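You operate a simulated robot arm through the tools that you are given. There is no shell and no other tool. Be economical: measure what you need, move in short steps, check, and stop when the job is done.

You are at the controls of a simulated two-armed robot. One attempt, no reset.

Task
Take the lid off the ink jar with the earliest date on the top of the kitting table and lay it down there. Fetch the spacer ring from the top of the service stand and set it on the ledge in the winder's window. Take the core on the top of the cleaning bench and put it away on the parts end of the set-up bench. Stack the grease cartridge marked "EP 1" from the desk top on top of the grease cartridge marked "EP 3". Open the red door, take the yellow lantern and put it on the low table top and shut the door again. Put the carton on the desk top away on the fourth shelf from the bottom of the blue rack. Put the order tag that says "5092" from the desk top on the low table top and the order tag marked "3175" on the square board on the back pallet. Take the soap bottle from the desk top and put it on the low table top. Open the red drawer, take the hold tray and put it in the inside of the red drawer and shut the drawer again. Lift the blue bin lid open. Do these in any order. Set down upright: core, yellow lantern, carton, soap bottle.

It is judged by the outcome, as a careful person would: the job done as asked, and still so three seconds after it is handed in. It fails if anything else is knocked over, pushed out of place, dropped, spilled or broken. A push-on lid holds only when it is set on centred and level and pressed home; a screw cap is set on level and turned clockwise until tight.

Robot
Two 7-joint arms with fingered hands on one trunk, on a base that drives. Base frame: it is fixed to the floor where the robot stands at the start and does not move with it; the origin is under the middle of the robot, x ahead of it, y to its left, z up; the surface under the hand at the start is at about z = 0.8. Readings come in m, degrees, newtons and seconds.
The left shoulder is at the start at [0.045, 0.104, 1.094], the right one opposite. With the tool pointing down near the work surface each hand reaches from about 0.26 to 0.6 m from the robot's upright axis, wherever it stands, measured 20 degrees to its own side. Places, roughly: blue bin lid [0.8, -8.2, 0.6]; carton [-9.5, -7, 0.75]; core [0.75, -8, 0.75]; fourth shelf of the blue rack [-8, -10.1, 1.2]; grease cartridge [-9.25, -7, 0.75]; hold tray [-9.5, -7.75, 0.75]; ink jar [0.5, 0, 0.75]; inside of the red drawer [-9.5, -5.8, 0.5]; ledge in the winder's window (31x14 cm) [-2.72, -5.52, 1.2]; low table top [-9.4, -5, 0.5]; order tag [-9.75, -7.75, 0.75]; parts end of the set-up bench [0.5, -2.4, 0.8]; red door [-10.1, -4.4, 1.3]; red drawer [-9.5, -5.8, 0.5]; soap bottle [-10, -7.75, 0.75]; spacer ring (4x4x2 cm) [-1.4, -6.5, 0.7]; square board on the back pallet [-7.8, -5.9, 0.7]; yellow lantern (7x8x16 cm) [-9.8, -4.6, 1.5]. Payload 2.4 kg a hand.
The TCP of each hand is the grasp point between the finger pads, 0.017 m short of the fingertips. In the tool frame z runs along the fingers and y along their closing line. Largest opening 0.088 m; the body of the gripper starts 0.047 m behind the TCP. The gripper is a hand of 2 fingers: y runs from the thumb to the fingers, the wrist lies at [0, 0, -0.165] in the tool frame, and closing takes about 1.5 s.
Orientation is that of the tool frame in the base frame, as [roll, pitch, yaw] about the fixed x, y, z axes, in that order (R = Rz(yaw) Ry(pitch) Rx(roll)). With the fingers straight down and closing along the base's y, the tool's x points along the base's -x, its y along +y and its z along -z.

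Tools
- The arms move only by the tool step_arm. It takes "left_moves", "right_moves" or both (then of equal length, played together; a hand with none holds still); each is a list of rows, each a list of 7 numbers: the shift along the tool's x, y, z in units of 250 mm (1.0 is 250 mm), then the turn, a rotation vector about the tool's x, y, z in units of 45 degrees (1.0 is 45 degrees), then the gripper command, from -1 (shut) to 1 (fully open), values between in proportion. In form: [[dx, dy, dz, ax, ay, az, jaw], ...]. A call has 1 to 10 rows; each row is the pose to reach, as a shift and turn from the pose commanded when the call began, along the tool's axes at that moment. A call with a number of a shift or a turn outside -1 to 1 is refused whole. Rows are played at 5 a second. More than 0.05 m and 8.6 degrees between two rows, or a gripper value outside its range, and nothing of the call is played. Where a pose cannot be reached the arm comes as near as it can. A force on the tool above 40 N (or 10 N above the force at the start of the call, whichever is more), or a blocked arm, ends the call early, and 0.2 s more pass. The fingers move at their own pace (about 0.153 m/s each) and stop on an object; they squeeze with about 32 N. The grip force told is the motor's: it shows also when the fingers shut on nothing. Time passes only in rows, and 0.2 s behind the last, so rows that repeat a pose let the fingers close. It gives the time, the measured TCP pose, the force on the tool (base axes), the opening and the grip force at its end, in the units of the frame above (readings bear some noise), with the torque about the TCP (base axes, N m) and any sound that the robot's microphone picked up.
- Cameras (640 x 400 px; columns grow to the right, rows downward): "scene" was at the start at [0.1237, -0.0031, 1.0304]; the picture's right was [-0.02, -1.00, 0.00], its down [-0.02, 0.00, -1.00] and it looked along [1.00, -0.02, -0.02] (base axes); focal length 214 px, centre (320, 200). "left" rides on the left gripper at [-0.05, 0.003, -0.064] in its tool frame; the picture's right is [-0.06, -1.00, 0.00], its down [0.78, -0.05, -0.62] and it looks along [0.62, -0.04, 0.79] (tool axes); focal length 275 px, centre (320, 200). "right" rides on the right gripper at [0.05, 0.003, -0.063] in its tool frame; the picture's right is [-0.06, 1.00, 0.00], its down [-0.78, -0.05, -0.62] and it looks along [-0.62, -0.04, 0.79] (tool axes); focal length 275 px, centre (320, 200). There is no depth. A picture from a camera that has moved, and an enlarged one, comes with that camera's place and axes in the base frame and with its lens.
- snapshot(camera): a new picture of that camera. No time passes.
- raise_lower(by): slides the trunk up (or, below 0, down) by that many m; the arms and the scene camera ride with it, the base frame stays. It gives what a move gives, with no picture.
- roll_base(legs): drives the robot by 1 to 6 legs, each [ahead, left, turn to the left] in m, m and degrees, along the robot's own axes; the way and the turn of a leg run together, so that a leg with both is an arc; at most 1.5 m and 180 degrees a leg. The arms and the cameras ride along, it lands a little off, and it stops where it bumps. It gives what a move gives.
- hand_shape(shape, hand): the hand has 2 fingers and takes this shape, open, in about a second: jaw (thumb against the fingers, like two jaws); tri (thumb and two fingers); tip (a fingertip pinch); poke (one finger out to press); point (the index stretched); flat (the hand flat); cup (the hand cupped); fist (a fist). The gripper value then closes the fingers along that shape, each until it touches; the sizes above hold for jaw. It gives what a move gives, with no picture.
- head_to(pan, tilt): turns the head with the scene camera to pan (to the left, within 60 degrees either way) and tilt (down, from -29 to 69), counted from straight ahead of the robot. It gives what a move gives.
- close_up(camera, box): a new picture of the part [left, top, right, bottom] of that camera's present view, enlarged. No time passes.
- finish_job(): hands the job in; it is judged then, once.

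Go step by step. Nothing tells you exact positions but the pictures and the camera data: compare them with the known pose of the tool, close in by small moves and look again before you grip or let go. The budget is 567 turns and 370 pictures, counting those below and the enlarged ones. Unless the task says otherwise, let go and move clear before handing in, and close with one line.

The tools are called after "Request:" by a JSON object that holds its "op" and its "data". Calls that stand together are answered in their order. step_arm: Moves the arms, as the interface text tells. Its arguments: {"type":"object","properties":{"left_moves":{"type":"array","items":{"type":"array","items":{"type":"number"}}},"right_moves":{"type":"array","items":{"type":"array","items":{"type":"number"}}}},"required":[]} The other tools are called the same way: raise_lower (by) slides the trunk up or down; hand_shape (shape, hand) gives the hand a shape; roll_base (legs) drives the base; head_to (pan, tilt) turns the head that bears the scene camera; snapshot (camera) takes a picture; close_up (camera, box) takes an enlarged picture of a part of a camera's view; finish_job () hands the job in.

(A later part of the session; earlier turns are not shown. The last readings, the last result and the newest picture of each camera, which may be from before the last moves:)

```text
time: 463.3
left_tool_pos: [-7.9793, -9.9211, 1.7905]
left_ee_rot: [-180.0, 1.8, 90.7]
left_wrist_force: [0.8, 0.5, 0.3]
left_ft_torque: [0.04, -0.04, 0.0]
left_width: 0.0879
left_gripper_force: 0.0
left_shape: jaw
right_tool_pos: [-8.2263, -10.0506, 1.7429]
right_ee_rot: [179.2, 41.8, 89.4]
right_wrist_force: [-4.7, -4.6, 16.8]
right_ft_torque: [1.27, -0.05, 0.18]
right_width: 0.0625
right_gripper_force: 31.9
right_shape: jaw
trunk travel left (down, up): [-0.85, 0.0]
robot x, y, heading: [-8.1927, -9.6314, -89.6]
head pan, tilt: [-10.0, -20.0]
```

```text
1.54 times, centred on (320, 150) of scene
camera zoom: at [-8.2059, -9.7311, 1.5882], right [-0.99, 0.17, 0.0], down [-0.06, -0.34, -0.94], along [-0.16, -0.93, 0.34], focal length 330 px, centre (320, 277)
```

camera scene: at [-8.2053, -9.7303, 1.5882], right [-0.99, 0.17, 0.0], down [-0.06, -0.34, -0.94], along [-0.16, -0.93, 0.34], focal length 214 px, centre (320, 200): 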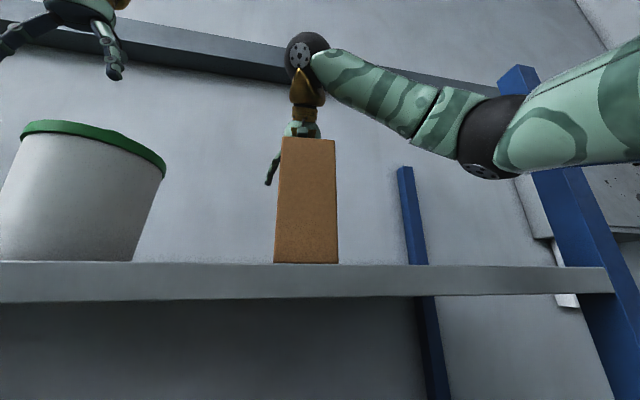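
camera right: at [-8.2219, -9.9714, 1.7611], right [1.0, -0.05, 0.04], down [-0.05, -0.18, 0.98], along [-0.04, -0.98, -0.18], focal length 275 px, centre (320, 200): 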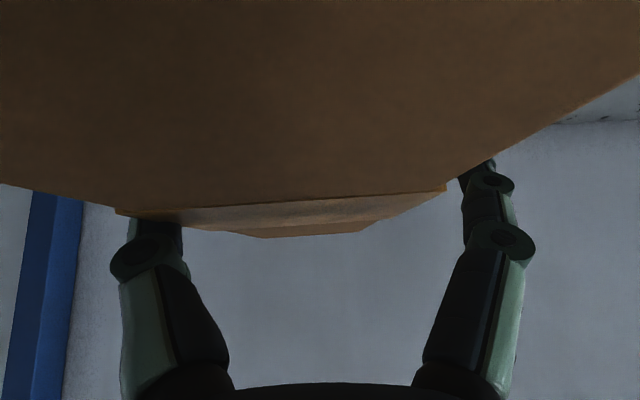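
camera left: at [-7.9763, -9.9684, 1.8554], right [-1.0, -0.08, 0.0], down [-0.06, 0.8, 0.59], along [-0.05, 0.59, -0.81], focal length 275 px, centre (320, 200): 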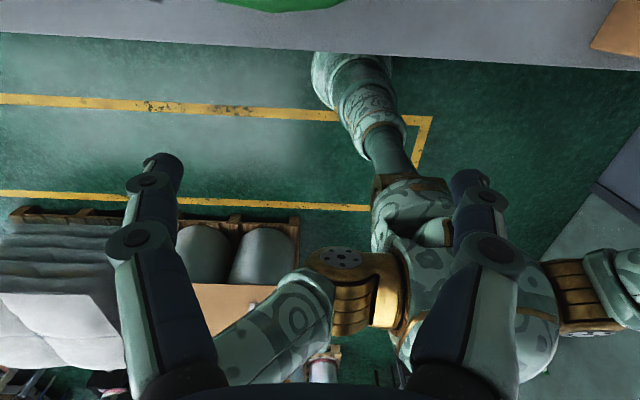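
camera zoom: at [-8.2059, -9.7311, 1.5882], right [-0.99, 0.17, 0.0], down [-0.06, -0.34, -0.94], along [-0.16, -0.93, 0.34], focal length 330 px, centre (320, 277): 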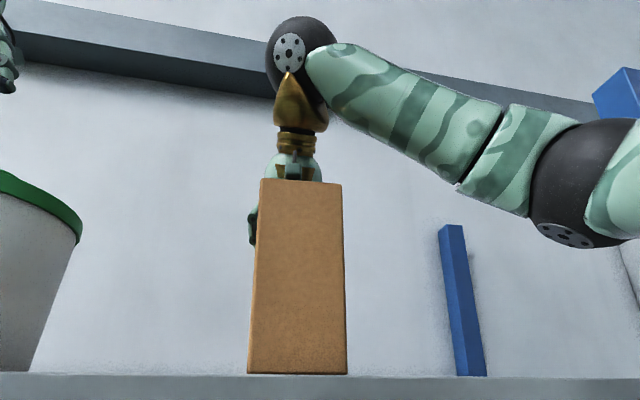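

Request:
{"op": "step_arm", "data": {"right_moves": [[-0.03, 0, -0.033, 0, 0, 0, -1], [-0.08, 0, -0.09, 0, 0, 0, -1], [-0.08, 0, -0.09, 0, 0, 0, -1]]}}

Request:
{"op": "snapshot", "data": {"camera": "scene"}}

```text
time: 464.1
left_tool_pos: [-7.9779, -9.9206, 1.7895]
left_ee_rot: [-179.9, 1.8, 90.8]
left_wrist_force: [-0.7, -0.2, 0.3]
left_ft_torque: [-0.02, 0.0, -0.02]
left_width: 0.0878
left_gripper_force: 0.0
left_shape: jaw
right_tool_pos: [-8.2254, -10.0507, 1.772]
right_ee_rot: [179.3, 41.6, 89.4]
right_wrist_force: [-0.6, 0.6, -3.9]
right_ft_torque: [-0.01, -0.02, 0.0]
right_width: 0.0627
right_gripper_force: 32.1
right_shape: jaw
trunk travel left (down, up): [-0.85, 0.0]
robot x, y, heading: [-8.1898, -9.627, -89.6]
head pan, tilt: [-10.0, -20.0]
```

```text
213 pictures are left
camera scene: at [-8.2045, -9.7315, 1.5881], right [-0.99, 0.17, 0.0], down [-0.06, -0.34, -0.94], along [-0.16, -0.93, 0.34], focal length 214 px, centre (320, 200)
```

scene: 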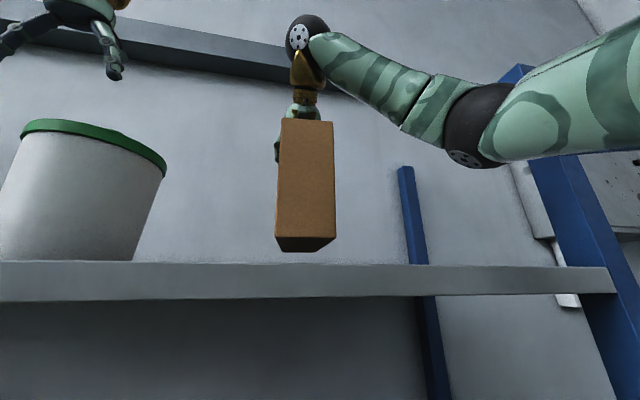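

The carton hangs level. I back off, lower the trunk, and line up for the fourth shelf at x ≈ -8.36.

Request:
{"op": "roll_base", "data": {"legs": [[-0.45, 0, 0], [0, -0.135, 0]]}}

Request:
{"op": "raise_lower", "data": {"by": -0.33}}

Request:
{"op": "step_arm", "data": {"right_moves": [[-0.1, 0, 0.09, 0, 0, 0, -1], [-0.2, 0, 0.18, 0, 0, 0, -1], [-0.3, 0, 0.27, 0, 0, 0, -1], [-0.38, 0, 0.34, 0, 0, 0, -1]]}}

Request:
{"op": "head_to", "data": {"pan": -10, "tilt": 5}}

Request:
{"op": "snapshot", "data": {"camera": "scene"}}

```text
time: 467.7
left_tool_pos: [-8.1145, -9.475, 1.7911]
left_ee_rot: [-179.9, 1.8, 91.1]
left_wrist_force: [0.1, 0.0, 0.6]
left_ft_torque: [-0.02, -0.02, -0.02]
left_width: 0.0879
left_gripper_force: 0.1
left_shape: jaw
right_tool_pos: [-8.3636, -9.6044, 1.7714]
right_ee_rot: [179.3, 41.7, 89.5]
right_wrist_force: [-0.1, -0.8, -5.4]
right_ft_torque: [0.01, -0.08, -0.02]
right_width: 0.0629
right_gripper_force: 32.0
right_shape: jaw
trunk travel left (down, up): [-0.85, 0.0]
robot x, y, heading: [-8.3339, -9.1814, -89.6]
head pan, tilt: [-10.0, -20.0]
```

```text
time: 471.0
left_tool_pos: [-8.1172, -9.4731, 1.4599]
left_ee_rot: [-179.8, 1.9, 91.1]
left_wrist_force: [-0.1, 0.0, 0.1]
left_ft_torque: [-0.01, 0.03, 0.01]
left_width: 0.0882
left_gripper_force: 0.1
left_shape: jaw
right_tool_pos: [-8.3622, -9.6026, 1.4417]
right_ee_rot: [179.2, 41.8, 89.6]
right_wrist_force: [0.7, -0.1, -4.2]
right_ft_torque: [0.03, 0.02, 0.0]
right_width: 0.0623
right_gripper_force: 32.5
right_shape: jaw
trunk travel left (down, up): [-0.52, 0.33]
robot x, y, heading: [-8.3336, -9.1822, -89.3]
head pan, tilt: [-10.0, -20.0]
```

```text
time: 472.0
left_tool_pos: [-8.1163, -9.4728, 1.4601]
left_ee_rot: [-179.9, 2.0, 91.0]
left_wrist_force: [0.3, -0.4, -0.6]
left_ft_torque: [0.01, -0.01, 0.0]
left_width: 0.0877
left_gripper_force: 0.1
left_shape: jaw
right_tool_pos: [-8.3598, -9.7304, 1.4426]
right_ee_rot: [179.4, 41.8, 89.7]
right_wrist_force: [-0.3, -0.1, -4.9]
right_ft_torque: [-0.01, -0.03, -0.02]
right_width: 0.0626
right_gripper_force: 32.2
right_shape: jaw
trunk travel left (down, up): [-0.52, 0.33]
robot x, y, heading: [-8.3331, -9.1837, -89.6]
head pan, tilt: [-10.0, -20.0]
```

```text
time: 472.9
left_tool_pos: [-8.1163, -9.4724, 1.4607]
left_ee_rot: [-179.9, 1.8, 91.0]
left_wrist_force: [0.4, 0.0, 0.2]
left_ft_torque: [-0.03, -0.02, 0.01]
left_width: 0.0878
left_gripper_force: 0.1
left_shape: jaw
right_tool_pos: [-8.3625, -9.7291, 1.4415]
right_ee_rot: [179.3, 41.7, 89.7]
right_wrist_force: [0.1, -0.3, -5.7]
right_ft_torque: [0.02, -0.04, 0.0]
right_width: 0.0628
right_gripper_force: 32.2
right_shape: jaw
trunk travel left (down, up): [-0.52, 0.33]
robot x, y, heading: [-8.3344, -9.1799, -89.7]
head pan, tilt: [-10.0, 5.0]
```

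```text
212 pictures are left
camera scene: at [-8.3464, -9.3016, 1.2203], right [-0.99, 0.16, 0.0], down [0.01, 0.09, -1.0], along [-0.16, -0.98, -0.09], focal length 214 px, centre (320, 200)
```

scene: 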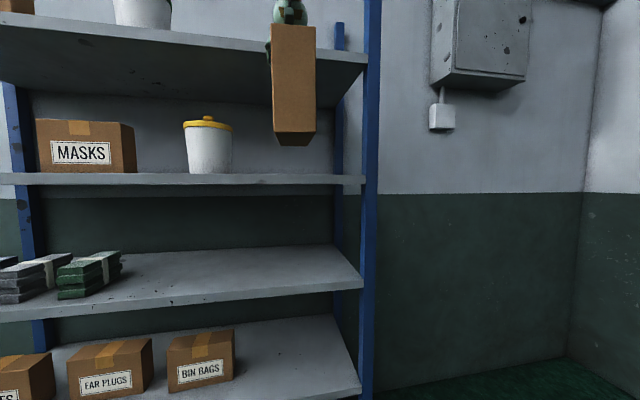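

Request:
{"op": "step_arm", "data": {"right_moves": [[0.05, 0, 0.055, 0, 0, 0, -1], [0.1, 0, 0.112, 0, 0, 0, -1], [0.1, 0, 0.112, 0, 0, 0, -1]]}}

Request:
{"op": "roll_base", "data": {"legs": [[0.2, 0, 0]]}}

Request:
{"op": "snapshot", "data": {"camera": "scene"}}

```text
time: 473.7
left_tool_pos: [-8.1174, -9.4742, 1.46]
left_ee_rot: [-179.9, 1.9, 91.0]
left_wrist_force: [0.7, 0.4, -0.4]
left_ft_torque: [0.01, 0.02, 0.01]
left_width: 0.088
left_gripper_force: 0.1
left_shape: jaw
right_tool_pos: [-8.3613, -9.7301, 1.4036]
right_ee_rot: [179.3, 41.8, 89.6]
right_wrist_force: [-0.1, 0.3, -4.0]
right_ft_torque: [-0.02, -0.02, 0.0]
right_width: 0.0628
right_gripper_force: 32.3
right_shape: jaw
trunk travel left (down, up): [-0.52, 0.33]
robot x, y, heading: [-8.3314, -9.1797, -89.5]
head pan, tilt: [-10.0, 5.0]
```

```text
time: 475.2
left_tool_pos: [-8.1144, -9.6734, 1.4601]
left_ee_rot: [-179.9, 1.8, 90.9]
left_wrist_force: [-0.3, -0.9, -0.1]
left_ft_torque: [-0.03, 0.0, 0.04]
left_width: 0.088
left_gripper_force: 0.1
left_shape: jaw
right_tool_pos: [-8.3588, -9.9275, 1.4032]
right_ee_rot: [179.4, 41.8, 89.7]
right_wrist_force: [0.3, -0.1, -5.2]
right_ft_torque: [0.0, -0.01, 0.02]
right_width: 0.0626
right_gripper_force: 31.8
right_shape: jaw
trunk travel left (down, up): [-0.52, 0.33]
robot x, y, heading: [-8.3292, -9.3811, -89.6]
head pan, tilt: [-10.0, 5.0]
```

```text
211 pictures are left
camera scene: at [-8.3447, -9.5013, 1.2201], right [-0.99, 0.17, 0.0], down [0.01, 0.09, -1.0], along [-0.16, -0.98, -0.09], focal length 214 px, centre (320, 200)
```

scene: 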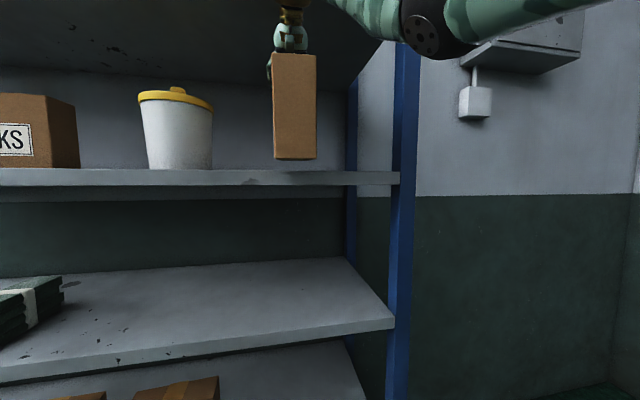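

Request:
{"op": "roll_base", "data": {"legs": [[0.1, 0, 0]]}}

Request:
{"op": "snapshot", "data": {"camera": "scene"}}

```text
time: 476.4
left_tool_pos: [-8.1148, -9.7744, 1.4606]
left_ee_rot: [-179.9, 1.9, 90.9]
left_wrist_force: [0.2, -0.2, 0.0]
left_ft_torque: [-0.03, 0.01, 0.0]
left_width: 0.0883
left_gripper_force: 0.1
left_shape: jaw
right_tool_pos: [-8.3606, -10.0284, 1.4054]
right_ee_rot: [179.3, 41.7, 89.5]
right_wrist_force: [-0.6, 0.4, -4.3]
right_ft_torque: [-0.08, -0.04, -0.02]
right_width: 0.0627
right_gripper_force: 32.0
right_shape: jaw
trunk travel left (down, up): [-0.52, 0.33]
robot x, y, heading: [-8.3287, -9.4815, -89.5]
head pan, tilt: [-10.0, 5.0]
```

```text
210 pictures are left
camera scene: at [-8.3439, -9.6013, 1.2201], right [-0.99, 0.17, 0.0], down [0.01, 0.09, -1.0], along [-0.17, -0.98, -0.09], focal length 214 px, centre (320, 200)
```

scene: 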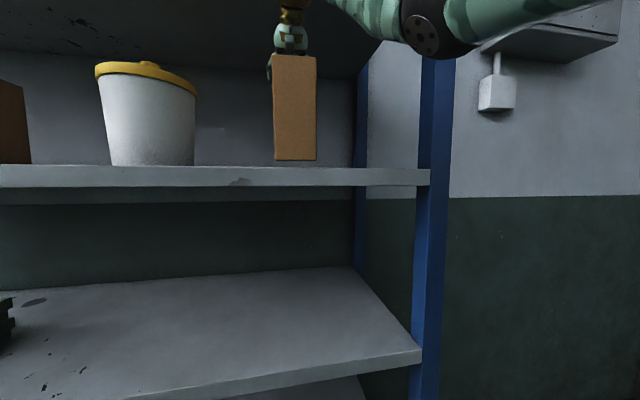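

Request:
{"op": "raise_lower", "data": {"by": -0.014}}

Request:
{"op": "close_up", "data": {"camera": "scene", "box": [240, 40, 360, 190]}}

```text
time: 477.0
left_tool_pos: [-8.1136, -9.7717, 1.4463]
left_ee_rot: [-179.9, 1.9, 90.9]
left_wrist_force: [-0.1, 0.7, 0.6]
left_ft_torque: [-0.02, -0.01, -0.02]
left_width: 0.0881
left_gripper_force: 0.0
left_shape: jaw
right_tool_pos: [-8.3594, -10.026, 1.3904]
right_ee_rot: [179.4, 41.8, 89.5]
right_wrist_force: [-0.3, 0.1, -3.9]
right_ft_torque: [-0.02, -0.06, 0.03]
right_width: 0.0628
right_gripper_force: 32.0
right_shape: jaw
trunk travel left (down, up): [-0.506, 0.344]
robot x, y, heading: [-8.3274, -9.4836, -89.3]
head pan, tilt: [-10.0, 5.0]
```

```text
2.67 times, centred on (300, 115) of scene
camera zoom: at [-8.3439, -9.5997, 1.2062], right [-0.99, 0.17, 0.0], down [0.01, 0.09, -1.0], along [-0.17, -0.98, -0.09], focal length 572 px, centre (373, 427)
```

zoom: 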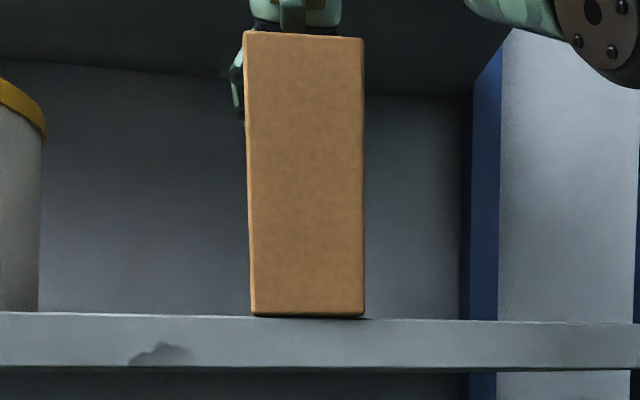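

Request:
{"op": "raise_lower", "data": {"by": -0.006}}

Request:
{"op": "raise_lower", "data": {"by": -0.004}}

Request:
{"op": "close_up", "data": {"camera": "scene", "box": [240, 40, 360, 190]}}

```text
time: 477.6
left_tool_pos: [-8.1148, -9.7723, 1.4403]
left_ee_rot: [-179.9, 1.9, 90.9]
left_wrist_force: [0.4, 0.2, 1.3]
left_ft_torque: [0.0, -0.03, 0.03]
left_width: 0.0881
left_gripper_force: 0.0
left_shape: jaw
right_tool_pos: [-8.3601, -10.0284, 1.3834]
right_ee_rot: [179.2, 41.8, 89.5]
right_wrist_force: [0.8, 0.1, -4.4]
right_ft_torque: [0.08, -0.02, 0.0]
right_width: 0.0627
right_gripper_force: 32.4
right_shape: jaw
trunk travel left (down, up): [-0.5, 0.35]
robot x, y, heading: [-8.3327, -9.4849, -89.4]
head pan, tilt: [-10.0, 5.0]
```

```text
time: 478.1
left_tool_pos: [-8.1149, -9.7701, 1.4361]
left_ee_rot: [-179.8, 1.9, 90.9]
left_wrist_force: [0.0, -0.1, 0.7]
left_ft_torque: [-0.01, 0.01, -0.02]
left_width: 0.0881
left_gripper_force: 0.0
left_shape: jaw
right_tool_pos: [-8.3593, -10.026, 1.3824]
right_ee_rot: [179.2, 42.1, 89.6]
right_wrist_force: [-1.0, -4.0, 21.6]
right_ft_torque: [1.6, -0.08, 0.05]
right_width: 0.0626
right_gripper_force: 32.0
right_shape: jaw
trunk travel left (down, up): [-0.496, 0.354]
robot x, y, heading: [-8.3293, -9.4799, -89.8]
head pan, tilt: [-10.0, 5.0]
```

```text
2.67 times, centred on (300, 115) of scene
camera zoom: at [-8.3441, -9.5996, 1.1965], right [-0.99, 0.17, 0.0], down [0.01, 0.09, -1.0], along [-0.17, -0.98, -0.09], focal length 572 px, centre (373, 427)
```

zoom: 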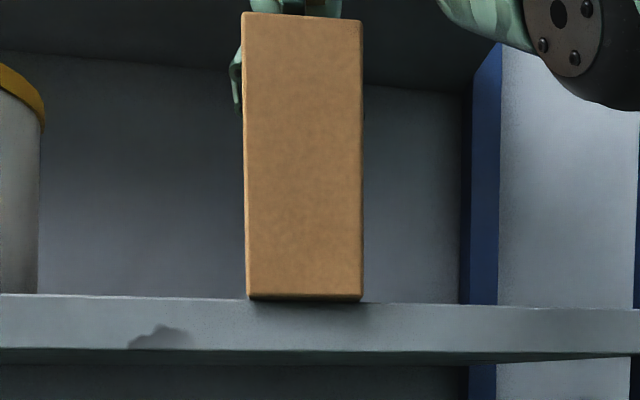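

Request:
{"op": "step_arm", "data": {"right_moves": [[0, 0, 0, 0, 0, 0, 0], [0, 0, 0, 0, 0, 0, 1], [0, 0, 0, 0, 0, 0, 1], [-0.006, 0, -0.008, 0, 0, 0, 1], [-0.012, 0, -0.016, 0, 0, 0, 1]]}}

Request:
{"op": "roll_base", "data": {"legs": [[-0.15, 0, 0]]}}

Request:
{"op": "snapshot", "data": {"camera": "scene"}}

```text
time: 479.3
left_tool_pos: [-8.1139, -9.7713, 1.4356]
left_ee_rot: [-179.9, 1.9, 90.9]
left_wrist_force: [-0.5, 0.4, -0.8]
left_ft_torque: [-0.01, -0.02, 0.01]
left_width: 0.0879
left_gripper_force: 0.0
left_shape: jaw
right_tool_pos: [-8.3583, -10.0268, 1.3829]
right_ee_rot: [179.4, 41.5, 89.6]
right_wrist_force: [-0.9, 0.0, 0.9]
right_ft_torque: [0.0, 0.0, 0.0]
right_width: 0.0879
right_gripper_force: 0.0
right_shape: jaw
trunk travel left (down, up): [-0.496, 0.354]
robot x, y, heading: [-8.3279, -9.4836, -89.4]
head pan, tilt: [-10.0, 5.0]
```

```text
time: 480.7
left_tool_pos: [-8.1152, -9.6208, 1.4366]
left_ee_rot: [-179.9, 1.8, 90.9]
left_wrist_force: [0.0, -0.3, -1.0]
left_ft_torque: [-0.02, 0.03, 0.01]
left_width: 0.088
left_gripper_force: 0.1
left_shape: jaw
right_tool_pos: [-8.3606, -9.8756, 1.3846]
right_ee_rot: [179.3, 41.8, 89.5]
right_wrist_force: [0.5, 0.0, 0.2]
right_ft_torque: [-0.02, -0.05, 0.0]
right_width: 0.0881
right_gripper_force: 0.0
right_shape: jaw
trunk travel left (down, up): [-0.496, 0.354]
robot x, y, heading: [-8.3288, -9.329, -89.7]
head pan, tilt: [-10.0, 5.0]
```

```text
207 pictures are left
camera scene: at [-8.3451, -9.4494, 1.1963], right [-0.99, 0.17, 0.0], down [0.01, 0.09, -1.0], along [-0.17, -0.98, -0.09], focal length 214 px, centre (320, 200)
```

scene: 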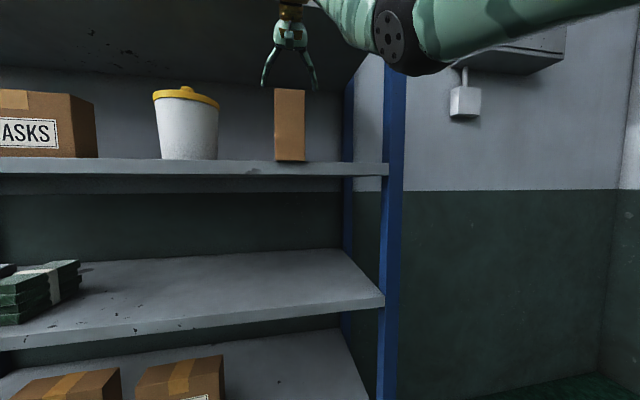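

Carton is put away. I back off, straighten the right hand, and return to the desk's left end.

Request:
{"op": "roll_base", "data": {"legs": [[-0.4, 0, 0]]}}

Request:
{"op": "step_arm", "data": {"right_moves": [[0, 0, 0, 0, 0.19, 0, 1], [0.1, 0, -0.05, 0, 0.38, 0, 1], [0.2, 0, -0.1, 0, 0.57, 0, 1], [0.3, 0, -0.15, 0, 0.76, 0, 1], [0.4, 0, -0.2, 0, 0.929, 0, 1]], "left_moves": [[0, 0, 0, 0, 0.04, 0, 1], [0, 0, 0, 0, 0.04, 0, 1], [0, 0, 0, 0, 0.04, 0, 1], [0, 0, 0, 0, 0.04, 0, 1], [0, 0, 0, 0, 0.04, 0, 1]]}}

Request:
{"op": "roll_base", "data": {"legs": [[0, 0, -90], [0.55, 0, 0], [0, -1.2, 0]]}}

Request:
{"op": "head_to", "data": {"pan": 0, "tilt": 25}}

Request:
{"op": "snapshot", "data": {"camera": "scene"}}

```text
time: 483.2
left_tool_pos: [-8.118, -9.2193, 1.4369]
left_ee_rot: [-179.9, 1.9, 91.1]
left_wrist_force: [-0.7, 0.2, 0.3]
left_ft_torque: [0.02, 0.01, 0.0]
left_width: 0.0879
left_gripper_force: 0.2
left_shape: jaw
right_tool_pos: [-8.3623, -9.4745, 1.3851]
right_ee_rot: [179.3, 41.8, 89.7]
right_wrist_force: [0.5, -0.5, 0.1]
right_ft_torque: [0.0, -0.04, 0.0]
right_width: 0.0876
right_gripper_force: 0.0
right_shape: jaw
trunk travel left (down, up): [-0.496, 0.354]
robot x, y, heading: [-8.337, -8.928, -89.6]
head pan, tilt: [-10.0, 5.0]
```

```text
time: 484.4
left_tool_pos: [-8.1188, -9.2198, 1.4364]
left_ee_rot: [180.0, 0.1, 91.1]
left_wrist_force: [0.5, 0.0, 0.2]
left_ft_torque: [0.0, 0.02, 0.0]
left_width: 0.0879
left_gripper_force: 0.1
left_shape: jaw
right_tool_pos: [-8.364, -9.3672, 1.3552]
right_ee_rot: [179.5, -0.1, 90.2]
right_wrist_force: [-0.1, 0.3, -0.1]
right_ft_torque: [0.02, 0.0, -0.01]
right_width: 0.0882
right_gripper_force: 0.1
right_shape: jaw
trunk travel left (down, up): [-0.496, 0.354]
robot x, y, heading: [-8.3338, -8.9328, -89.3]
head pan, tilt: [-10.0, 5.0]
```

```text
time: 497.1
left_tool_pos: [-9.1491, -7.926, 1.4362]
left_ee_rot: [-179.9, 0.2, -0.4]
left_wrist_force: [-0.7, 0.9, 0.2]
left_ft_torque: [0.01, 0.01, -0.02]
left_width: 0.0881
left_gripper_force: 0.1
left_shape: jaw
right_tool_pos: [-9.2883, -7.6778, 1.3556]
right_ee_rot: [179.4, 0.1, -1.3]
right_wrist_force: [0.1, -0.2, -0.2]
right_ft_torque: [0.01, 0.02, 0.02]
right_width: 0.088
right_gripper_force: 0.1
right_shape: jaw
trunk travel left (down, up): [-0.496, 0.354]
robot x, y, heading: [-8.8526, -7.7179, 179.0]
head pan, tilt: [-10.0, 5.0]
```

```text
time: 497.9
left_tool_pos: [-9.1478, -7.9257, 1.4374]
left_ee_rot: [-179.9, 0.1, -0.4]
left_wrist_force: [0.2, 0.3, -0.4]
left_ft_torque: [0.01, 0.02, -0.06]
left_width: 0.0881
left_gripper_force: 0.1
left_shape: jaw
right_tool_pos: [-9.2907, -7.6778, 1.356]
right_ee_rot: [179.5, 0.2, -1.3]
right_wrist_force: [0.3, 0.2, 0.8]
right_ft_torque: [-0.01, 0.01, -0.01]
right_width: 0.0881
right_gripper_force: 0.1
right_shape: jaw
trunk travel left (down, up): [-0.496, 0.354]
robot x, y, heading: [-8.8552, -7.7164, 179.1]
head pan, tilt: [0.0, 25.0]
```

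```text
206 pictures are left
camera scene: at [-8.9713, -7.7168, 1.1638], right [0.01, 1.0, 0.0], down [0.42, -0.01, -0.91], along [-0.91, 0.01, -0.42], focal length 214 px, centre (320, 200)
```

scene: 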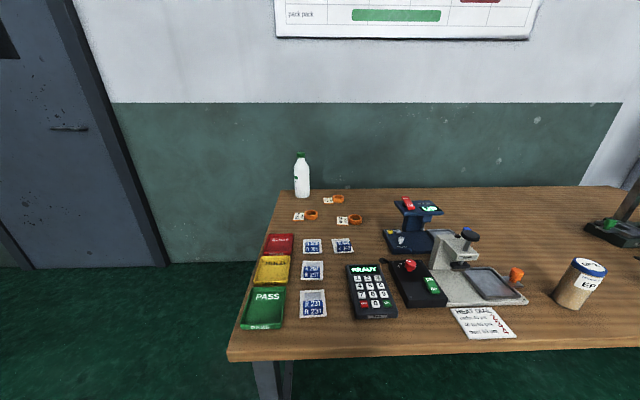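

Soap, tags and tray sit at the desk's left end, best reached from that end. I drive around to face +y there.

Request:
{"op": "roll_base", "data": {"legs": [[0, 0.95, 0], [0, 0, -89], [0, 0.65, 0]]}}

Request:
{"op": "snapshot", "data": {"camera": "scene"}}

```text
time: 509.8
left_tool_pos: [-9.7376, -8.369, 1.4366]
left_ee_rot: [-179.9, 0.1, -89.6]
left_wrist_force: [-0.7, 0.4, 0.1]
left_ft_torque: [-0.01, 0.03, 0.02]
left_width: 0.0881
left_gripper_force: 0.0
left_shape: jaw
right_tool_pos: [-9.4913, -8.2224, 1.3547]
right_ee_rot: [179.5, 0.0, -90.4]
right_wrist_force: [-0.2, -0.1, -0.3]
right_ft_torque: [0.0, -0.02, 0.02]
right_width: 0.088
right_gripper_force: 0.2
right_shape: jaw
trunk travel left (down, up): [-0.496, 0.354]
robot x, y, heading: [-9.5242, -8.6633, 90.0]
head pan, tilt: [0.0, 25.0]
```

```text
205 pictures are left
camera scene: at [-9.5235, -8.5416, 1.1637], right [1.0, 0.0, 0.0], down [0.0, -0.42, -0.91], along [0.0, 0.91, -0.42], focal length 214 px, centre (320, 200)
```

scene: 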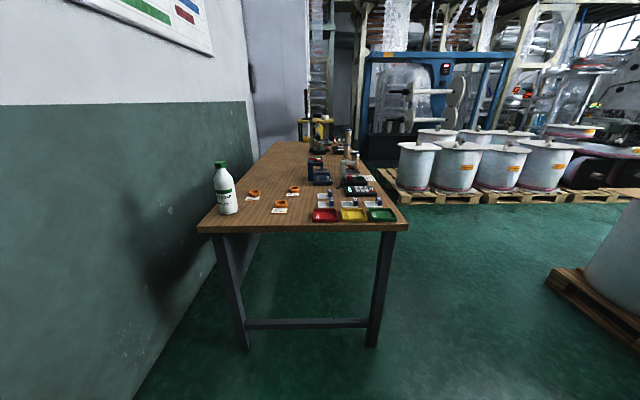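

Request:
{"op": "roll_base", "data": {"legs": [[0.44, 0, 0]]}}

Request:
{"op": "raise_lower", "data": {"by": -0.15}}

Request:
{"op": "head_to", "data": {"pan": 25, "tilt": 35}}

Request:
{"op": "snapshot", "data": {"camera": "scene"}}

Request:
{"op": "snapshot", "data": {"camera": "left"}}

Request:
{"op": "snapshot", "data": {"camera": "right"}}

```text
time: 512.5
left_tool_pos: [-9.7394, -7.9307, 1.4359]
left_ee_rot: [-179.9, 0.0, -89.3]
left_wrist_force: [-0.5, -0.5, -0.5]
left_ft_torque: [0.02, 0.03, 0.0]
left_width: 0.088
left_gripper_force: 0.0
left_shape: jaw
right_tool_pos: [-9.494, -7.7854, 1.3544]
right_ee_rot: [179.5, 0.0, -90.3]
right_wrist_force: [1.0, 1.1, -0.1]
right_ft_torque: [-0.01, 0.0, 0.01]
right_width: 0.0879
right_gripper_force: 0.0
right_shape: jaw
trunk travel left (down, up): [-0.496, 0.354]
robot x, y, heading: [-9.5261, -8.2255, 90.3]
head pan, tilt: [0.0, 25.0]
```

```text
time: 514.2
left_tool_pos: [-9.7377, -7.9245, 1.2802]
left_ee_rot: [-179.8, -1.0, -89.3]
left_wrist_force: [0.3, -0.1, 0.2]
left_ft_torque: [0.01, -0.02, 0.04]
left_width: 0.0881
left_gripper_force: 0.0
left_shape: jaw
right_tool_pos: [-9.4946, -7.7877, 1.206]
right_ee_rot: [179.6, 0.0, -90.2]
right_wrist_force: [0.9, -0.2, -0.3]
right_ft_torque: [-0.05, -0.01, 0.03]
right_width: 0.0882
right_gripper_force: 0.1
right_shape: jaw
trunk travel left (down, up): [-0.346, 0.504]
robot x, y, heading: [-9.5267, -8.2235, 90.4]
head pan, tilt: [0.0, 25.0]
```

```text
time: 515.1
left_tool_pos: [-9.7385, -7.9241, 1.2802]
left_ee_rot: [-179.9, -1.0, -89.3]
left_wrist_force: [-0.2, 0.3, -0.3]
left_ft_torque: [0.0, 0.0, 0.01]
left_width: 0.0878
left_gripper_force: 0.0
left_shape: jaw
right_tool_pos: [-9.4941, -7.7874, 1.2047]
right_ee_rot: [179.5, -0.1, -90.2]
right_wrist_force: [-0.6, 0.0, 0.2]
right_ft_torque: [0.01, -0.01, -0.02]
right_width: 0.0881
right_gripper_force: 0.0
right_shape: jaw
trunk travel left (down, up): [-0.346, 0.504]
robot x, y, heading: [-9.5264, -8.2278, 90.3]
head pan, tilt: [25.0, 35.0]
```

```text
204 pictures are left
camera scene: at [-9.5618, -8.1147, 0.9971], right [0.9, 0.43, 0.0], down [0.24, -0.52, -0.82], along [-0.35, 0.74, -0.57], focal length 214 px, centre (320, 200)
```

scene: 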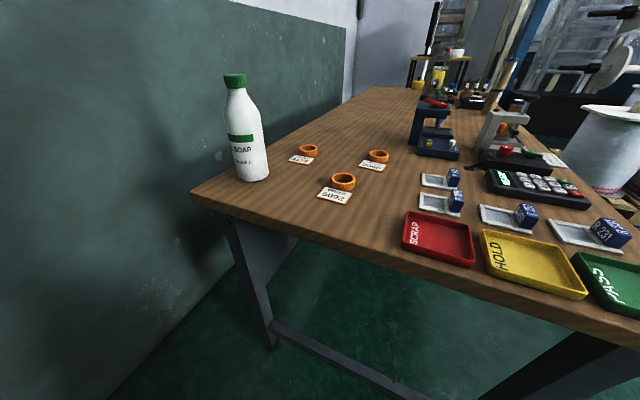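

```text
203 pictures are left
camera left: at [-9.7436, -7.8741, 1.3428], right [1.0, 0.07, 0.0], down [0.06, -0.77, 0.63], along [0.05, -0.63, -0.77], focal length 275 px, centre (320, 200)
```

left: 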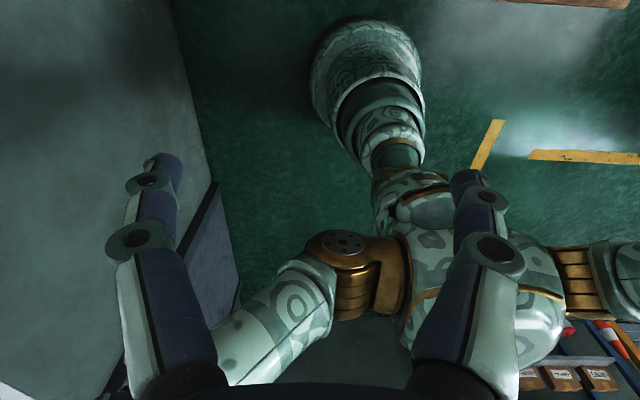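

```text
202 pictures are left
camera right: at [-9.4968, -7.8357, 1.2682], right [-1.0, 0.07, 0.01], down [0.06, 0.78, 0.62], along [0.03, 0.62, -0.79], focal length 275 px, centre (320, 200)
```

right: 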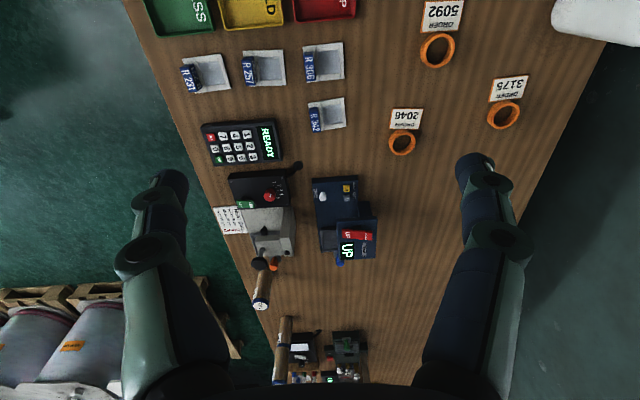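

The wall is well behind the desk's back edge, so there is room. I shift left so the left hand faces the soap and the right hand faces tag 5092.

Request:
{"op": "roll_base", "data": {"legs": [[0, 0.2, 0]]}}

Request:
{"op": "head_to", "data": {"pan": 0, "tilt": 30}}

Request:
{"op": "snapshot", "data": {"camera": "scene"}}

Request:
{"op": "snapshot", "data": {"camera": "right"}}

```text
time: 516.7
left_tool_pos: [-9.9436, -7.9246, 1.2801]
left_ee_rot: [-179.8, -1.0, -89.4]
left_wrist_force: [0.4, 0.0, -0.4]
left_ft_torque: [0.01, -0.04, -0.03]
left_width: 0.0882
left_gripper_force: 0.0
left_shape: jaw
right_tool_pos: [-9.6992, -7.7884, 1.2054]
right_ee_rot: [179.6, 0.0, -90.3]
right_wrist_force: [-0.3, 0.2, -0.7]
right_ft_torque: [-0.01, -0.04, -0.01]
right_width: 0.0879
right_gripper_force: 0.1
right_shape: jaw
trunk travel left (down, up): [-0.346, 0.504]
robot x, y, heading: [-9.7309, -8.224, 90.2]
head pan, tilt: [25.0, 35.0]
```

```text
time: 517.6
left_tool_pos: [-9.944, -7.9252, 1.2804]
left_ee_rot: [-179.9, -1.0, -89.4]
left_wrist_force: [-0.1, -0.2, 0.4]
left_ft_torque: [0.0, 0.0, -0.02]
left_width: 0.0881
left_gripper_force: 0.0
left_shape: jaw
right_tool_pos: [-9.7007, -7.7876, 1.2044]
right_ee_rot: [179.4, 0.1, -90.3]
right_wrist_force: [-1.0, -0.1, 0.5]
right_ft_torque: [0.03, 0.0, 0.02]
right_width: 0.088
right_gripper_force: 0.0
right_shape: jaw
trunk travel left (down, up): [-0.346, 0.504]
robot x, y, heading: [-9.7317, -8.2229, 90.3]
head pan, tilt: [0.0, 30.0]
```

```text
201 pictures are left
camera scene: at [-9.7307, -8.1048, 1.0048], right [1.0, 0.0, 0.0], down [0.0, -0.5, -0.87], along [0.0, 0.87, -0.5], focal length 214 px, centre (320, 200)
```

scene: 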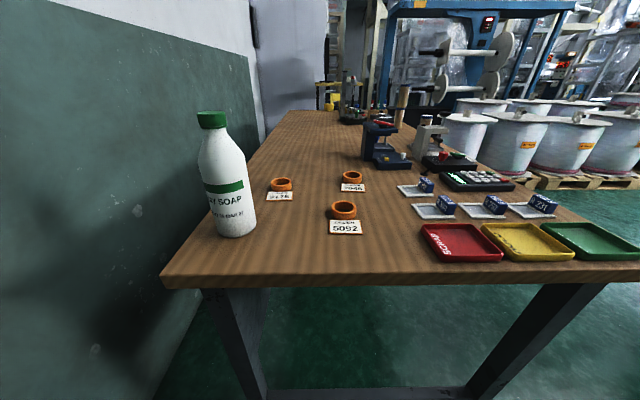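

```text
200 pictures are left
camera right: at [-9.7023, -7.8365, 1.2682], right [-1.0, 0.07, 0.01], down [0.06, 0.78, 0.62], along [0.03, 0.62, -0.79], focal length 275 px, centre (320, 200)
```

right: 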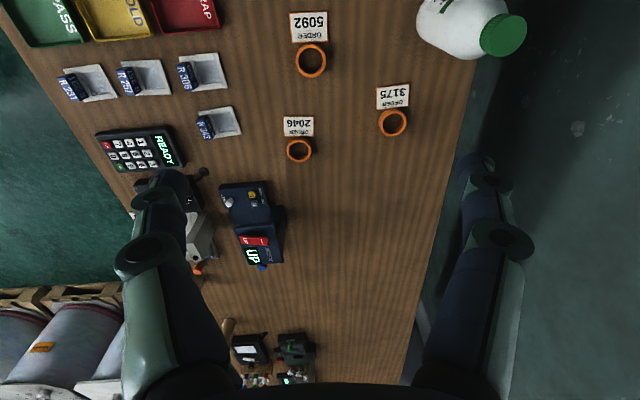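

Request:
{"op": "step_arm", "data": {"left_moves": [[-0.12, -0.05, 0.1, 0, -0.022, 0, 1], [-0.24, -0.1, 0.2, 0, -0.022, 0, 1], [-0.36, -0.15, 0.32, 0, -0.022, 0, 1], [-0.48, -0.2, 0.44, 0, -0.022, 0, 1], [-0.572, -0.232, 0.58, 0, -0.022, 0, 1], [-0.572, -0.232, 0.76, 0, -0.022, 0, 1], [-0.572, -0.232, 0.94, 0, -0.022, 0, 1], [-0.572, -0.232, 0.98, 0, -0.022, 0, 1]]}}

Request:
{"op": "snapshot", "data": {"camera": "scene"}}

Request:
{"op": "snapshot", "data": {"camera": "left"}}

```text
time: 519.4
left_tool_pos: [-9.8871, -7.7859, 1.0325]
left_ee_rot: [-179.9, 0.0, -89.3]
left_wrist_force: [-0.5, 0.5, -0.7]
left_ft_torque: [0.0, -0.01, -0.02]
left_width: 0.0878
left_gripper_force: 0.0
left_shape: jaw
right_tool_pos: [-9.6995, -7.7884, 1.2041]
right_ee_rot: [179.5, 0.0, -90.3]
right_wrist_force: [0.4, 0.6, -0.2]
right_ft_torque: [0.01, 0.0, -0.03]
right_width: 0.088
right_gripper_force: 0.0
right_shape: jaw
trunk travel left (down, up): [-0.346, 0.504]
robot x, y, heading: [-9.732, -8.2251, 90.4]
head pan, tilt: [0.0, 30.0]
```

```text
199 pictures are left
camera scene: at [-9.7307, -8.1047, 1.0049], right [1.0, 0.0, 0.0], down [0.0, -0.5, -0.87], along [0.0, 0.87, -0.5], focal length 214 px, centre (320, 200)
```

scene: 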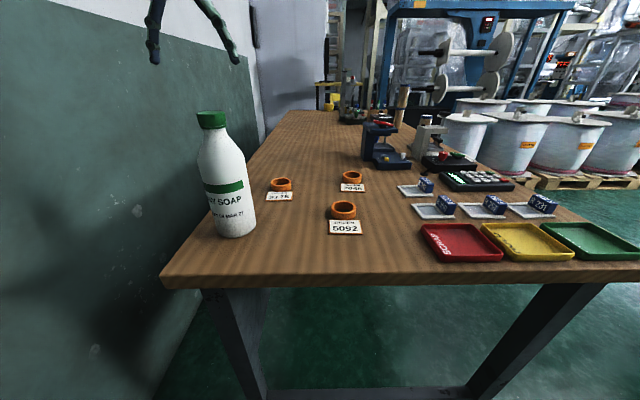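

```text
198 pictures are left
camera left: at [-9.8924, -7.7368, 1.0962], right [1.0, 0.07, 0.0], down [0.06, -0.78, 0.62], along [0.05, -0.62, -0.79], focal length 275 px, centre (320, 200)
```

left: 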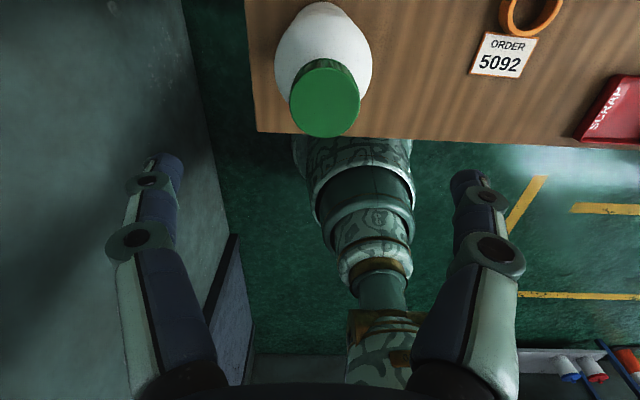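

Request:
{"op": "step_arm", "data": {"left_moves": [[-0.018, 0, 0.12, 0, 0, 0, 1], [-0.018, 0, 0.24, 0, 0, 0, 1], [-0.018, 0, 0.35, 0, 0, 0, 1], [-0.018, 0, 0.35, 0, 0, 0, -1], [-0.018, 0, 0.35, 0, 0, 0, -1], [-0.018, 0, 0.35, 0, 0, 0, -1], [-0.018, 0, 0.35, 0, 0, 0, -1], [-0.018, 0, 0.35, 0, 0, 0, -1]]}}

Request:
{"op": "close_up", "data": {"camera": "scene", "box": [150, 40, 310, 240]}}

```text
time: 521.2
left_tool_pos: [-9.8887, -7.7822, 0.947]
left_ee_rot: [-179.9, -0.1, -89.5]
left_wrist_force: [0.9, 0.3, 0.6]
left_ft_torque: [0.0, 0.01, 0.0]
left_width: 0.0248
left_gripper_force: 31.9
left_shape: jaw
right_tool_pos: [-9.7007, -7.7868, 1.2046]
right_ee_rot: [179.5, 0.0, -90.3]
right_wrist_force: [1.1, -0.2, 0.3]
right_ft_torque: [-0.01, 0.03, -0.05]
right_width: 0.0879
right_gripper_force: 0.1
right_shape: jaw
trunk travel left (down, up): [-0.346, 0.504]
robot x, y, heading: [-9.7305, -8.2273, 90.4]
head pan, tilt: [0.0, 30.0]
```

```text
2.00 times, centred on (230, 140) of scene
camera zoom: at [-9.7307, -8.1045, 1.0048], right [1.0, 0.0, 0.0], down [0.0, -0.5, -0.87], along [0.0, 0.87, -0.5], focal length 429 px, centre (500, 320)
```

zoom: 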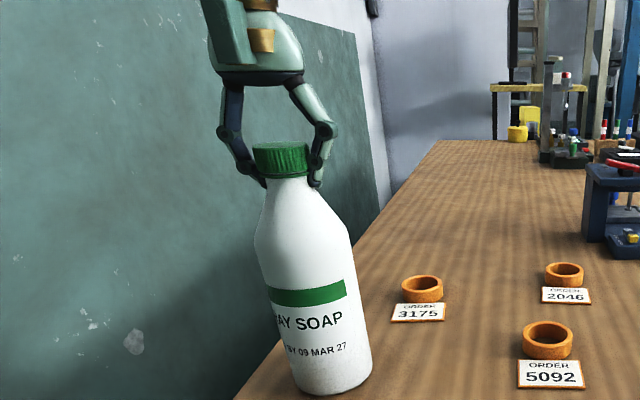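

Request:
{"op": "step_arm", "data": {"left_moves": [[0, 0, -0.1, 0, 0, 0, -1], [0, 0, -0.25, 0, 0, 0, -1], [0, 0, -0.4, 0, 0, 0, -1], [0, 0, -0.6, 0, 0, 0, -1], [0, 0, -0.75, 0, 0, 0, -1]], "right_moves": [[-0.05, -0.02, 0.15, 0, 0, 0, 0.6], [-0.1, -0.04, 0.3, 0, 0, 0, 0.6], [-0.15, -0.059, 0.48, 0, 0, 0, 0.6], [-0.182, -0.059, 0.66, 0, 0, 0, 0.6], [-0.182, -0.059, 0.82, 0, 0, 0, 0.6]]}}

Request:
{"op": "step_arm", "data": {"right_moves": [[0, 0, 0.15, 0, 0, 0, 0.6], [0, 0, 0.3, 0, 0, 0, 0.6], [0, 0, 0.4, 0, 0, 0, 0.6]]}}

Request:
{"op": "snapshot", "data": {"camera": "scene"}}

Request:
{"op": "snapshot", "data": {"camera": "right"}}

```text
time: 522.4
left_tool_pos: [-9.8884, -7.7817, 1.1334]
left_ee_rot: [-179.9, -0.2, -89.4]
left_wrist_force: [0.8, -0.1, -5.0]
left_ft_torque: [-0.04, 0.03, -0.02]
left_width: 0.025
left_gripper_force: 31.9
left_shape: jaw
right_tool_pos: [-9.688, -7.742, 0.9971]
right_ee_rot: [179.5, -0.1, -90.3]
right_wrist_force: [-0.3, -0.2, -0.1]
right_ft_torque: [-0.03, 0.01, -0.01]
right_width: 0.0707
right_gripper_force: 0.1
right_shape: jaw
trunk travel left (down, up): [-0.346, 0.504]
robot x, y, heading: [-9.7339, -8.2272, 90.3]
head pan, tilt: [0.0, 30.0]
```

```text
time: 523.2
left_tool_pos: [-9.8901, -7.781, 1.1323]
left_ee_rot: [-179.9, -0.1, -89.5]
left_wrist_force: [1.2, 0.0, -6.2]
left_ft_torque: [-0.01, 0.0, -0.01]
left_width: 0.0249
left_gripper_force: 32.3
left_shape: jaw
right_tool_pos: [-9.6872, -7.7435, 0.8993]
right_ee_rot: [179.5, 0.0, -90.3]
right_wrist_force: [-0.8, 0.8, -0.1]
right_ft_torque: [0.03, 0.03, 0.02]
right_width: 0.071
right_gripper_force: 0.0
right_shape: jaw
trunk travel left (down, up): [-0.346, 0.504]
robot x, y, heading: [-9.7271, -8.2258, 90.3]
head pan, tilt: [0.0, 30.0]
```

```text
196 pictures are left
camera scene: at [-9.7307, -8.1044, 1.0048], right [1.0, 0.0, 0.0], down [0.0, -0.5, -0.87], along [0.0, 0.87, -0.5], focal length 214 px, centre (320, 200)
```

scene: 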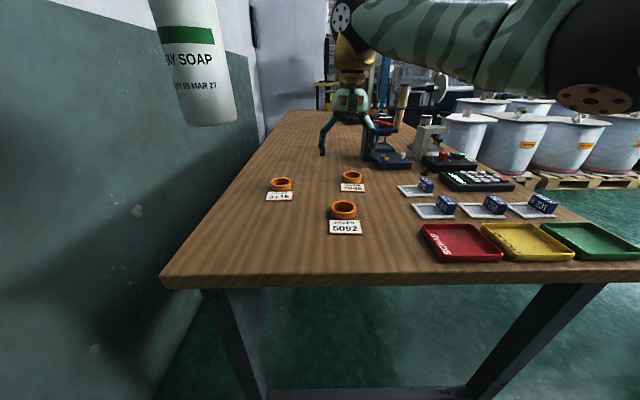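

```text
195 pictures are left
camera right: at [-9.6901, -7.7913, 0.9634], right [-1.0, 0.07, 0.01], down [0.06, 0.78, 0.62], along [0.03, 0.62, -0.79], focal length 275 px, centre (320, 200)
```

right: 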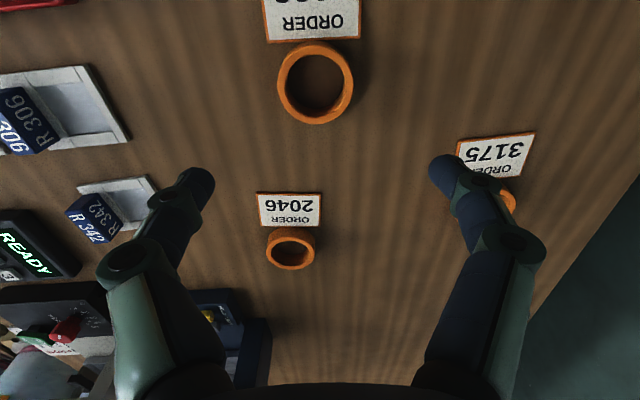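

Request:
{"op": "step_arm", "data": {"right_moves": [[0, 0, 0.15, 0, 0, 0, 0.6], [0, 0, 0.3, 0, 0, 0, 0.6], [0, 0, 0.42, 0, 0, 0, 0.6], [0, 0, 0.42, 0, 0, 0, -1], [0, 0, 0.42, 0, 0, 0, -1], [0, 0, 0.42, 0, 0, 0, -1], [0, 0, 0.42, 0, 0, 0, -1]]}}

Request:
{"op": "snapshot", "data": {"camera": "right"}}

```text
time: 524.8
left_tool_pos: [-9.8888, -7.7809, 1.1335]
left_ee_rot: [-179.8, -0.1, -89.4]
left_wrist_force: [0.1, 0.8, -5.8]
left_ft_torque: [0.01, 0.01, -0.01]
left_width: 0.025
left_gripper_force: 32.1
left_shape: jaw
right_tool_pos: [-9.6883, -7.7412, 0.7955]
right_ee_rot: [179.5, 0.0, -90.3]
right_wrist_force: [-0.3, -0.5, 0.1]
right_ft_torque: [0.01, -0.01, -0.02]
right_width: 0.0001
right_gripper_force: 31.8
right_shape: jaw
trunk travel left (down, up): [-0.346, 0.504]
robot x, y, heading: [-9.7297, -8.2247, 90.1]
head pan, tilt: [0.0, 30.0]
```

```text
194 pictures are left
camera right: at [-9.6914, -7.7917, 0.8595], right [-1.0, 0.07, 0.01], down [0.06, 0.78, 0.62], along [0.03, 0.62, -0.79], focal length 275 px, centre (320, 200)
```

right: 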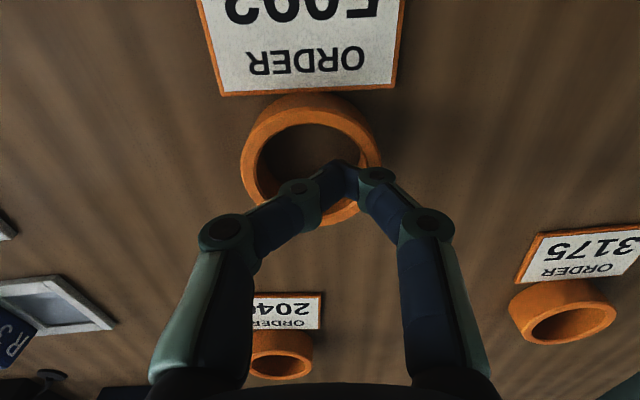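

Request:
{"op": "step_arm", "data": {"right_moves": [[0, 0, -0.06, 0, 0, 0, -1], [0, 0, -0.06, 0, 0, 0, 0.6], [0, 0, -0.06, 0, 0, 0, 0.6], [0.01, 0, -0.06, 0, 0, 0, 0.6], [0.01, 0, 0.03, 0, 0, 0, 0.6], [0.01, 0, 0.065, 0, 0, 0, 0.6], [0.01, 0, 0.065, 0, 0, 0, -1], [0.01, 0, 0.065, 0, 0, 0, -1], [0.01, 0, 0.065, 0, 0, 0, -1], [0.01, 0, 0.065, 0, 0, 0, -1]]}}

Request:
{"op": "snapshot", "data": {"camera": "right"}}

```text
time: 527.0
left_tool_pos: [-9.8897, -7.7819, 1.133]
left_ee_rot: [-179.9, 0.0, -89.4]
left_wrist_force: [0.5, -1.4, -5.3]
left_ft_torque: [0.01, 0.0, 0.0]
left_width: 0.025
left_gripper_force: 31.8
left_shape: jaw
right_tool_pos: [-9.689, -7.7456, 0.7793]
right_ee_rot: [179.4, 0.0, -90.4]
right_wrist_force: [-0.1, 0.1, 0.1]
right_ft_torque: [0.01, -0.02, -0.01]
right_width: 0.0406
right_gripper_force: 31.9
right_shape: jaw
trunk travel left (down, up): [-0.346, 0.504]
robot x, y, heading: [-9.7316, -8.228, 90.3]
head pan, tilt: [0.0, 30.0]
```

```text
193 pictures are left
camera right: at [-9.6916, -7.7939, 0.8422], right [-1.0, 0.07, 0.01], down [0.06, 0.78, 0.62], along [0.03, 0.62, -0.79], focal length 275 px, centre (320, 200)
```

right: 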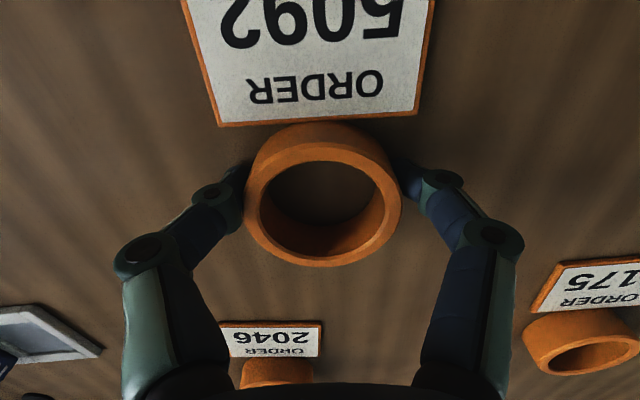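

Tag gripped. I lift it, then drive around the desk toward the low table, looking at the way first.

Request:
{"op": "step_arm", "data": {"right_moves": [[0, 0, -0.1, 0, 0, 0, -1], [0, 0, -0.25, 0, 0, 0, -1], [0, 0, -0.45, 0, 0, 0, -1], [0, 0, -0.65, 0, 0, 0, -1], [0.1, 0, -0.8, 0, 0, 0, -1], [0.2, 0, -0.95, 0, 0, 0, -1]]}}

Request:
{"op": "roll_base", "data": {"legs": [[-0.35, 0, 0], [0, -1.15, 0], [1.0, 0, 0]]}}

Request:
{"op": "head_to", "data": {"pan": 10, "tilt": 15}}

Request:
{"op": "snapshot", "data": {"camera": "scene"}}

```text
time: 528.4
left_tool_pos: [-9.89, -7.7821, 1.1335]
left_ee_rot: [-179.9, -0.1, -89.4]
left_wrist_force: [0.4, -0.8, -5.7]
left_ft_torque: [0.01, 0.03, 0.02]
left_width: 0.0247
left_gripper_force: 32.4
left_shape: jaw
right_tool_pos: [-9.6857, -7.7942, 1.0173]
right_ee_rot: [179.5, -0.1, -90.4]
right_wrist_force: [-0.5, 0.3, 0.5]
right_ft_torque: [0.02, 0.04, -0.01]
right_width: 0.0403
right_gripper_force: 31.7
right_shape: jaw
trunk travel left (down, up): [-0.346, 0.504]
robot x, y, heading: [-9.731, -8.2245, 90.4]
head pan, tilt: [0.0, 30.0]
```

```text
time: 540.9
left_tool_pos: [-8.7239, -7.1345, 1.1334]
left_ee_rot: [-180.0, -0.1, -90.3]
left_wrist_force: [0.0, -0.4, -4.8]
left_ft_torque: [-0.01, 0.02, -0.04]
left_width: 0.0248
left_gripper_force: 32.1
left_shape: jaw
right_tool_pos: [-8.521, -7.1497, 1.0149]
right_ee_rot: [179.5, 0.0, -91.3]
right_wrist_force: [0.9, 0.3, -0.4]
right_ft_torque: [0.02, 0.0, 0.03]
right_width: 0.0403
right_gripper_force: 32.1
right_shape: jaw
trunk travel left (down, up): [-0.346, 0.504]
robot x, y, heading: [-8.5746, -7.5802, 89.3]
head pan, tilt: [0.0, 30.0]
```

```text
time: 541.7
left_tool_pos: [-8.7244, -7.1345, 1.1324]
left_ee_rot: [-179.9, -0.1, -90.2]
left_wrist_force: [-1.4, -0.5, -6.0]
left_ft_torque: [0.0, 0.01, -0.02]
left_width: 0.0248
left_gripper_force: 32.2
left_shape: jaw
right_tool_pos: [-8.5215, -7.1511, 1.0157]
right_ee_rot: [179.5, 0.1, -91.1]
right_wrist_force: [0.3, 0.4, -0.1]
right_ft_torque: [0.01, 0.0, -0.03]
right_width: 0.0405
right_gripper_force: 32.4
right_shape: jaw
trunk travel left (down, up): [-0.346, 0.504]
robot x, y, heading: [-8.5717, -7.578, 89.2]
head pan, tilt: [10.0, 15.0]
```

```text
192 pictures are left
camera scene: at [-8.5872, -7.4585, 1.0289], right [0.99, 0.16, 0.0], down [0.04, -0.26, -0.97], along [-0.16, 0.95, -0.26], focal length 214 px, centre (320, 200)
```

scene: 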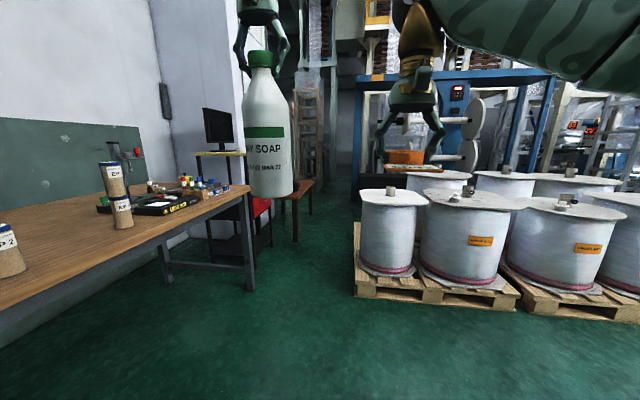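

Request:
{"op": "close_up", "data": {"camera": "scene", "box": [80, 140, 260, 250]}}

```text
3.56 times, centred on (170, 195) of scene
camera zoom: at [-8.5872, -7.4585, 1.0289], right [0.99, 0.16, 0.0], down [0.04, -0.26, -0.97], along [-0.16, 0.95, -0.26], focal length 763 px, centre (853, 218)
```

zoom: 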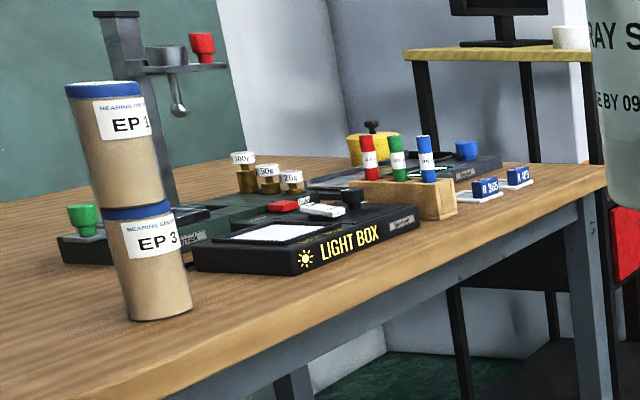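

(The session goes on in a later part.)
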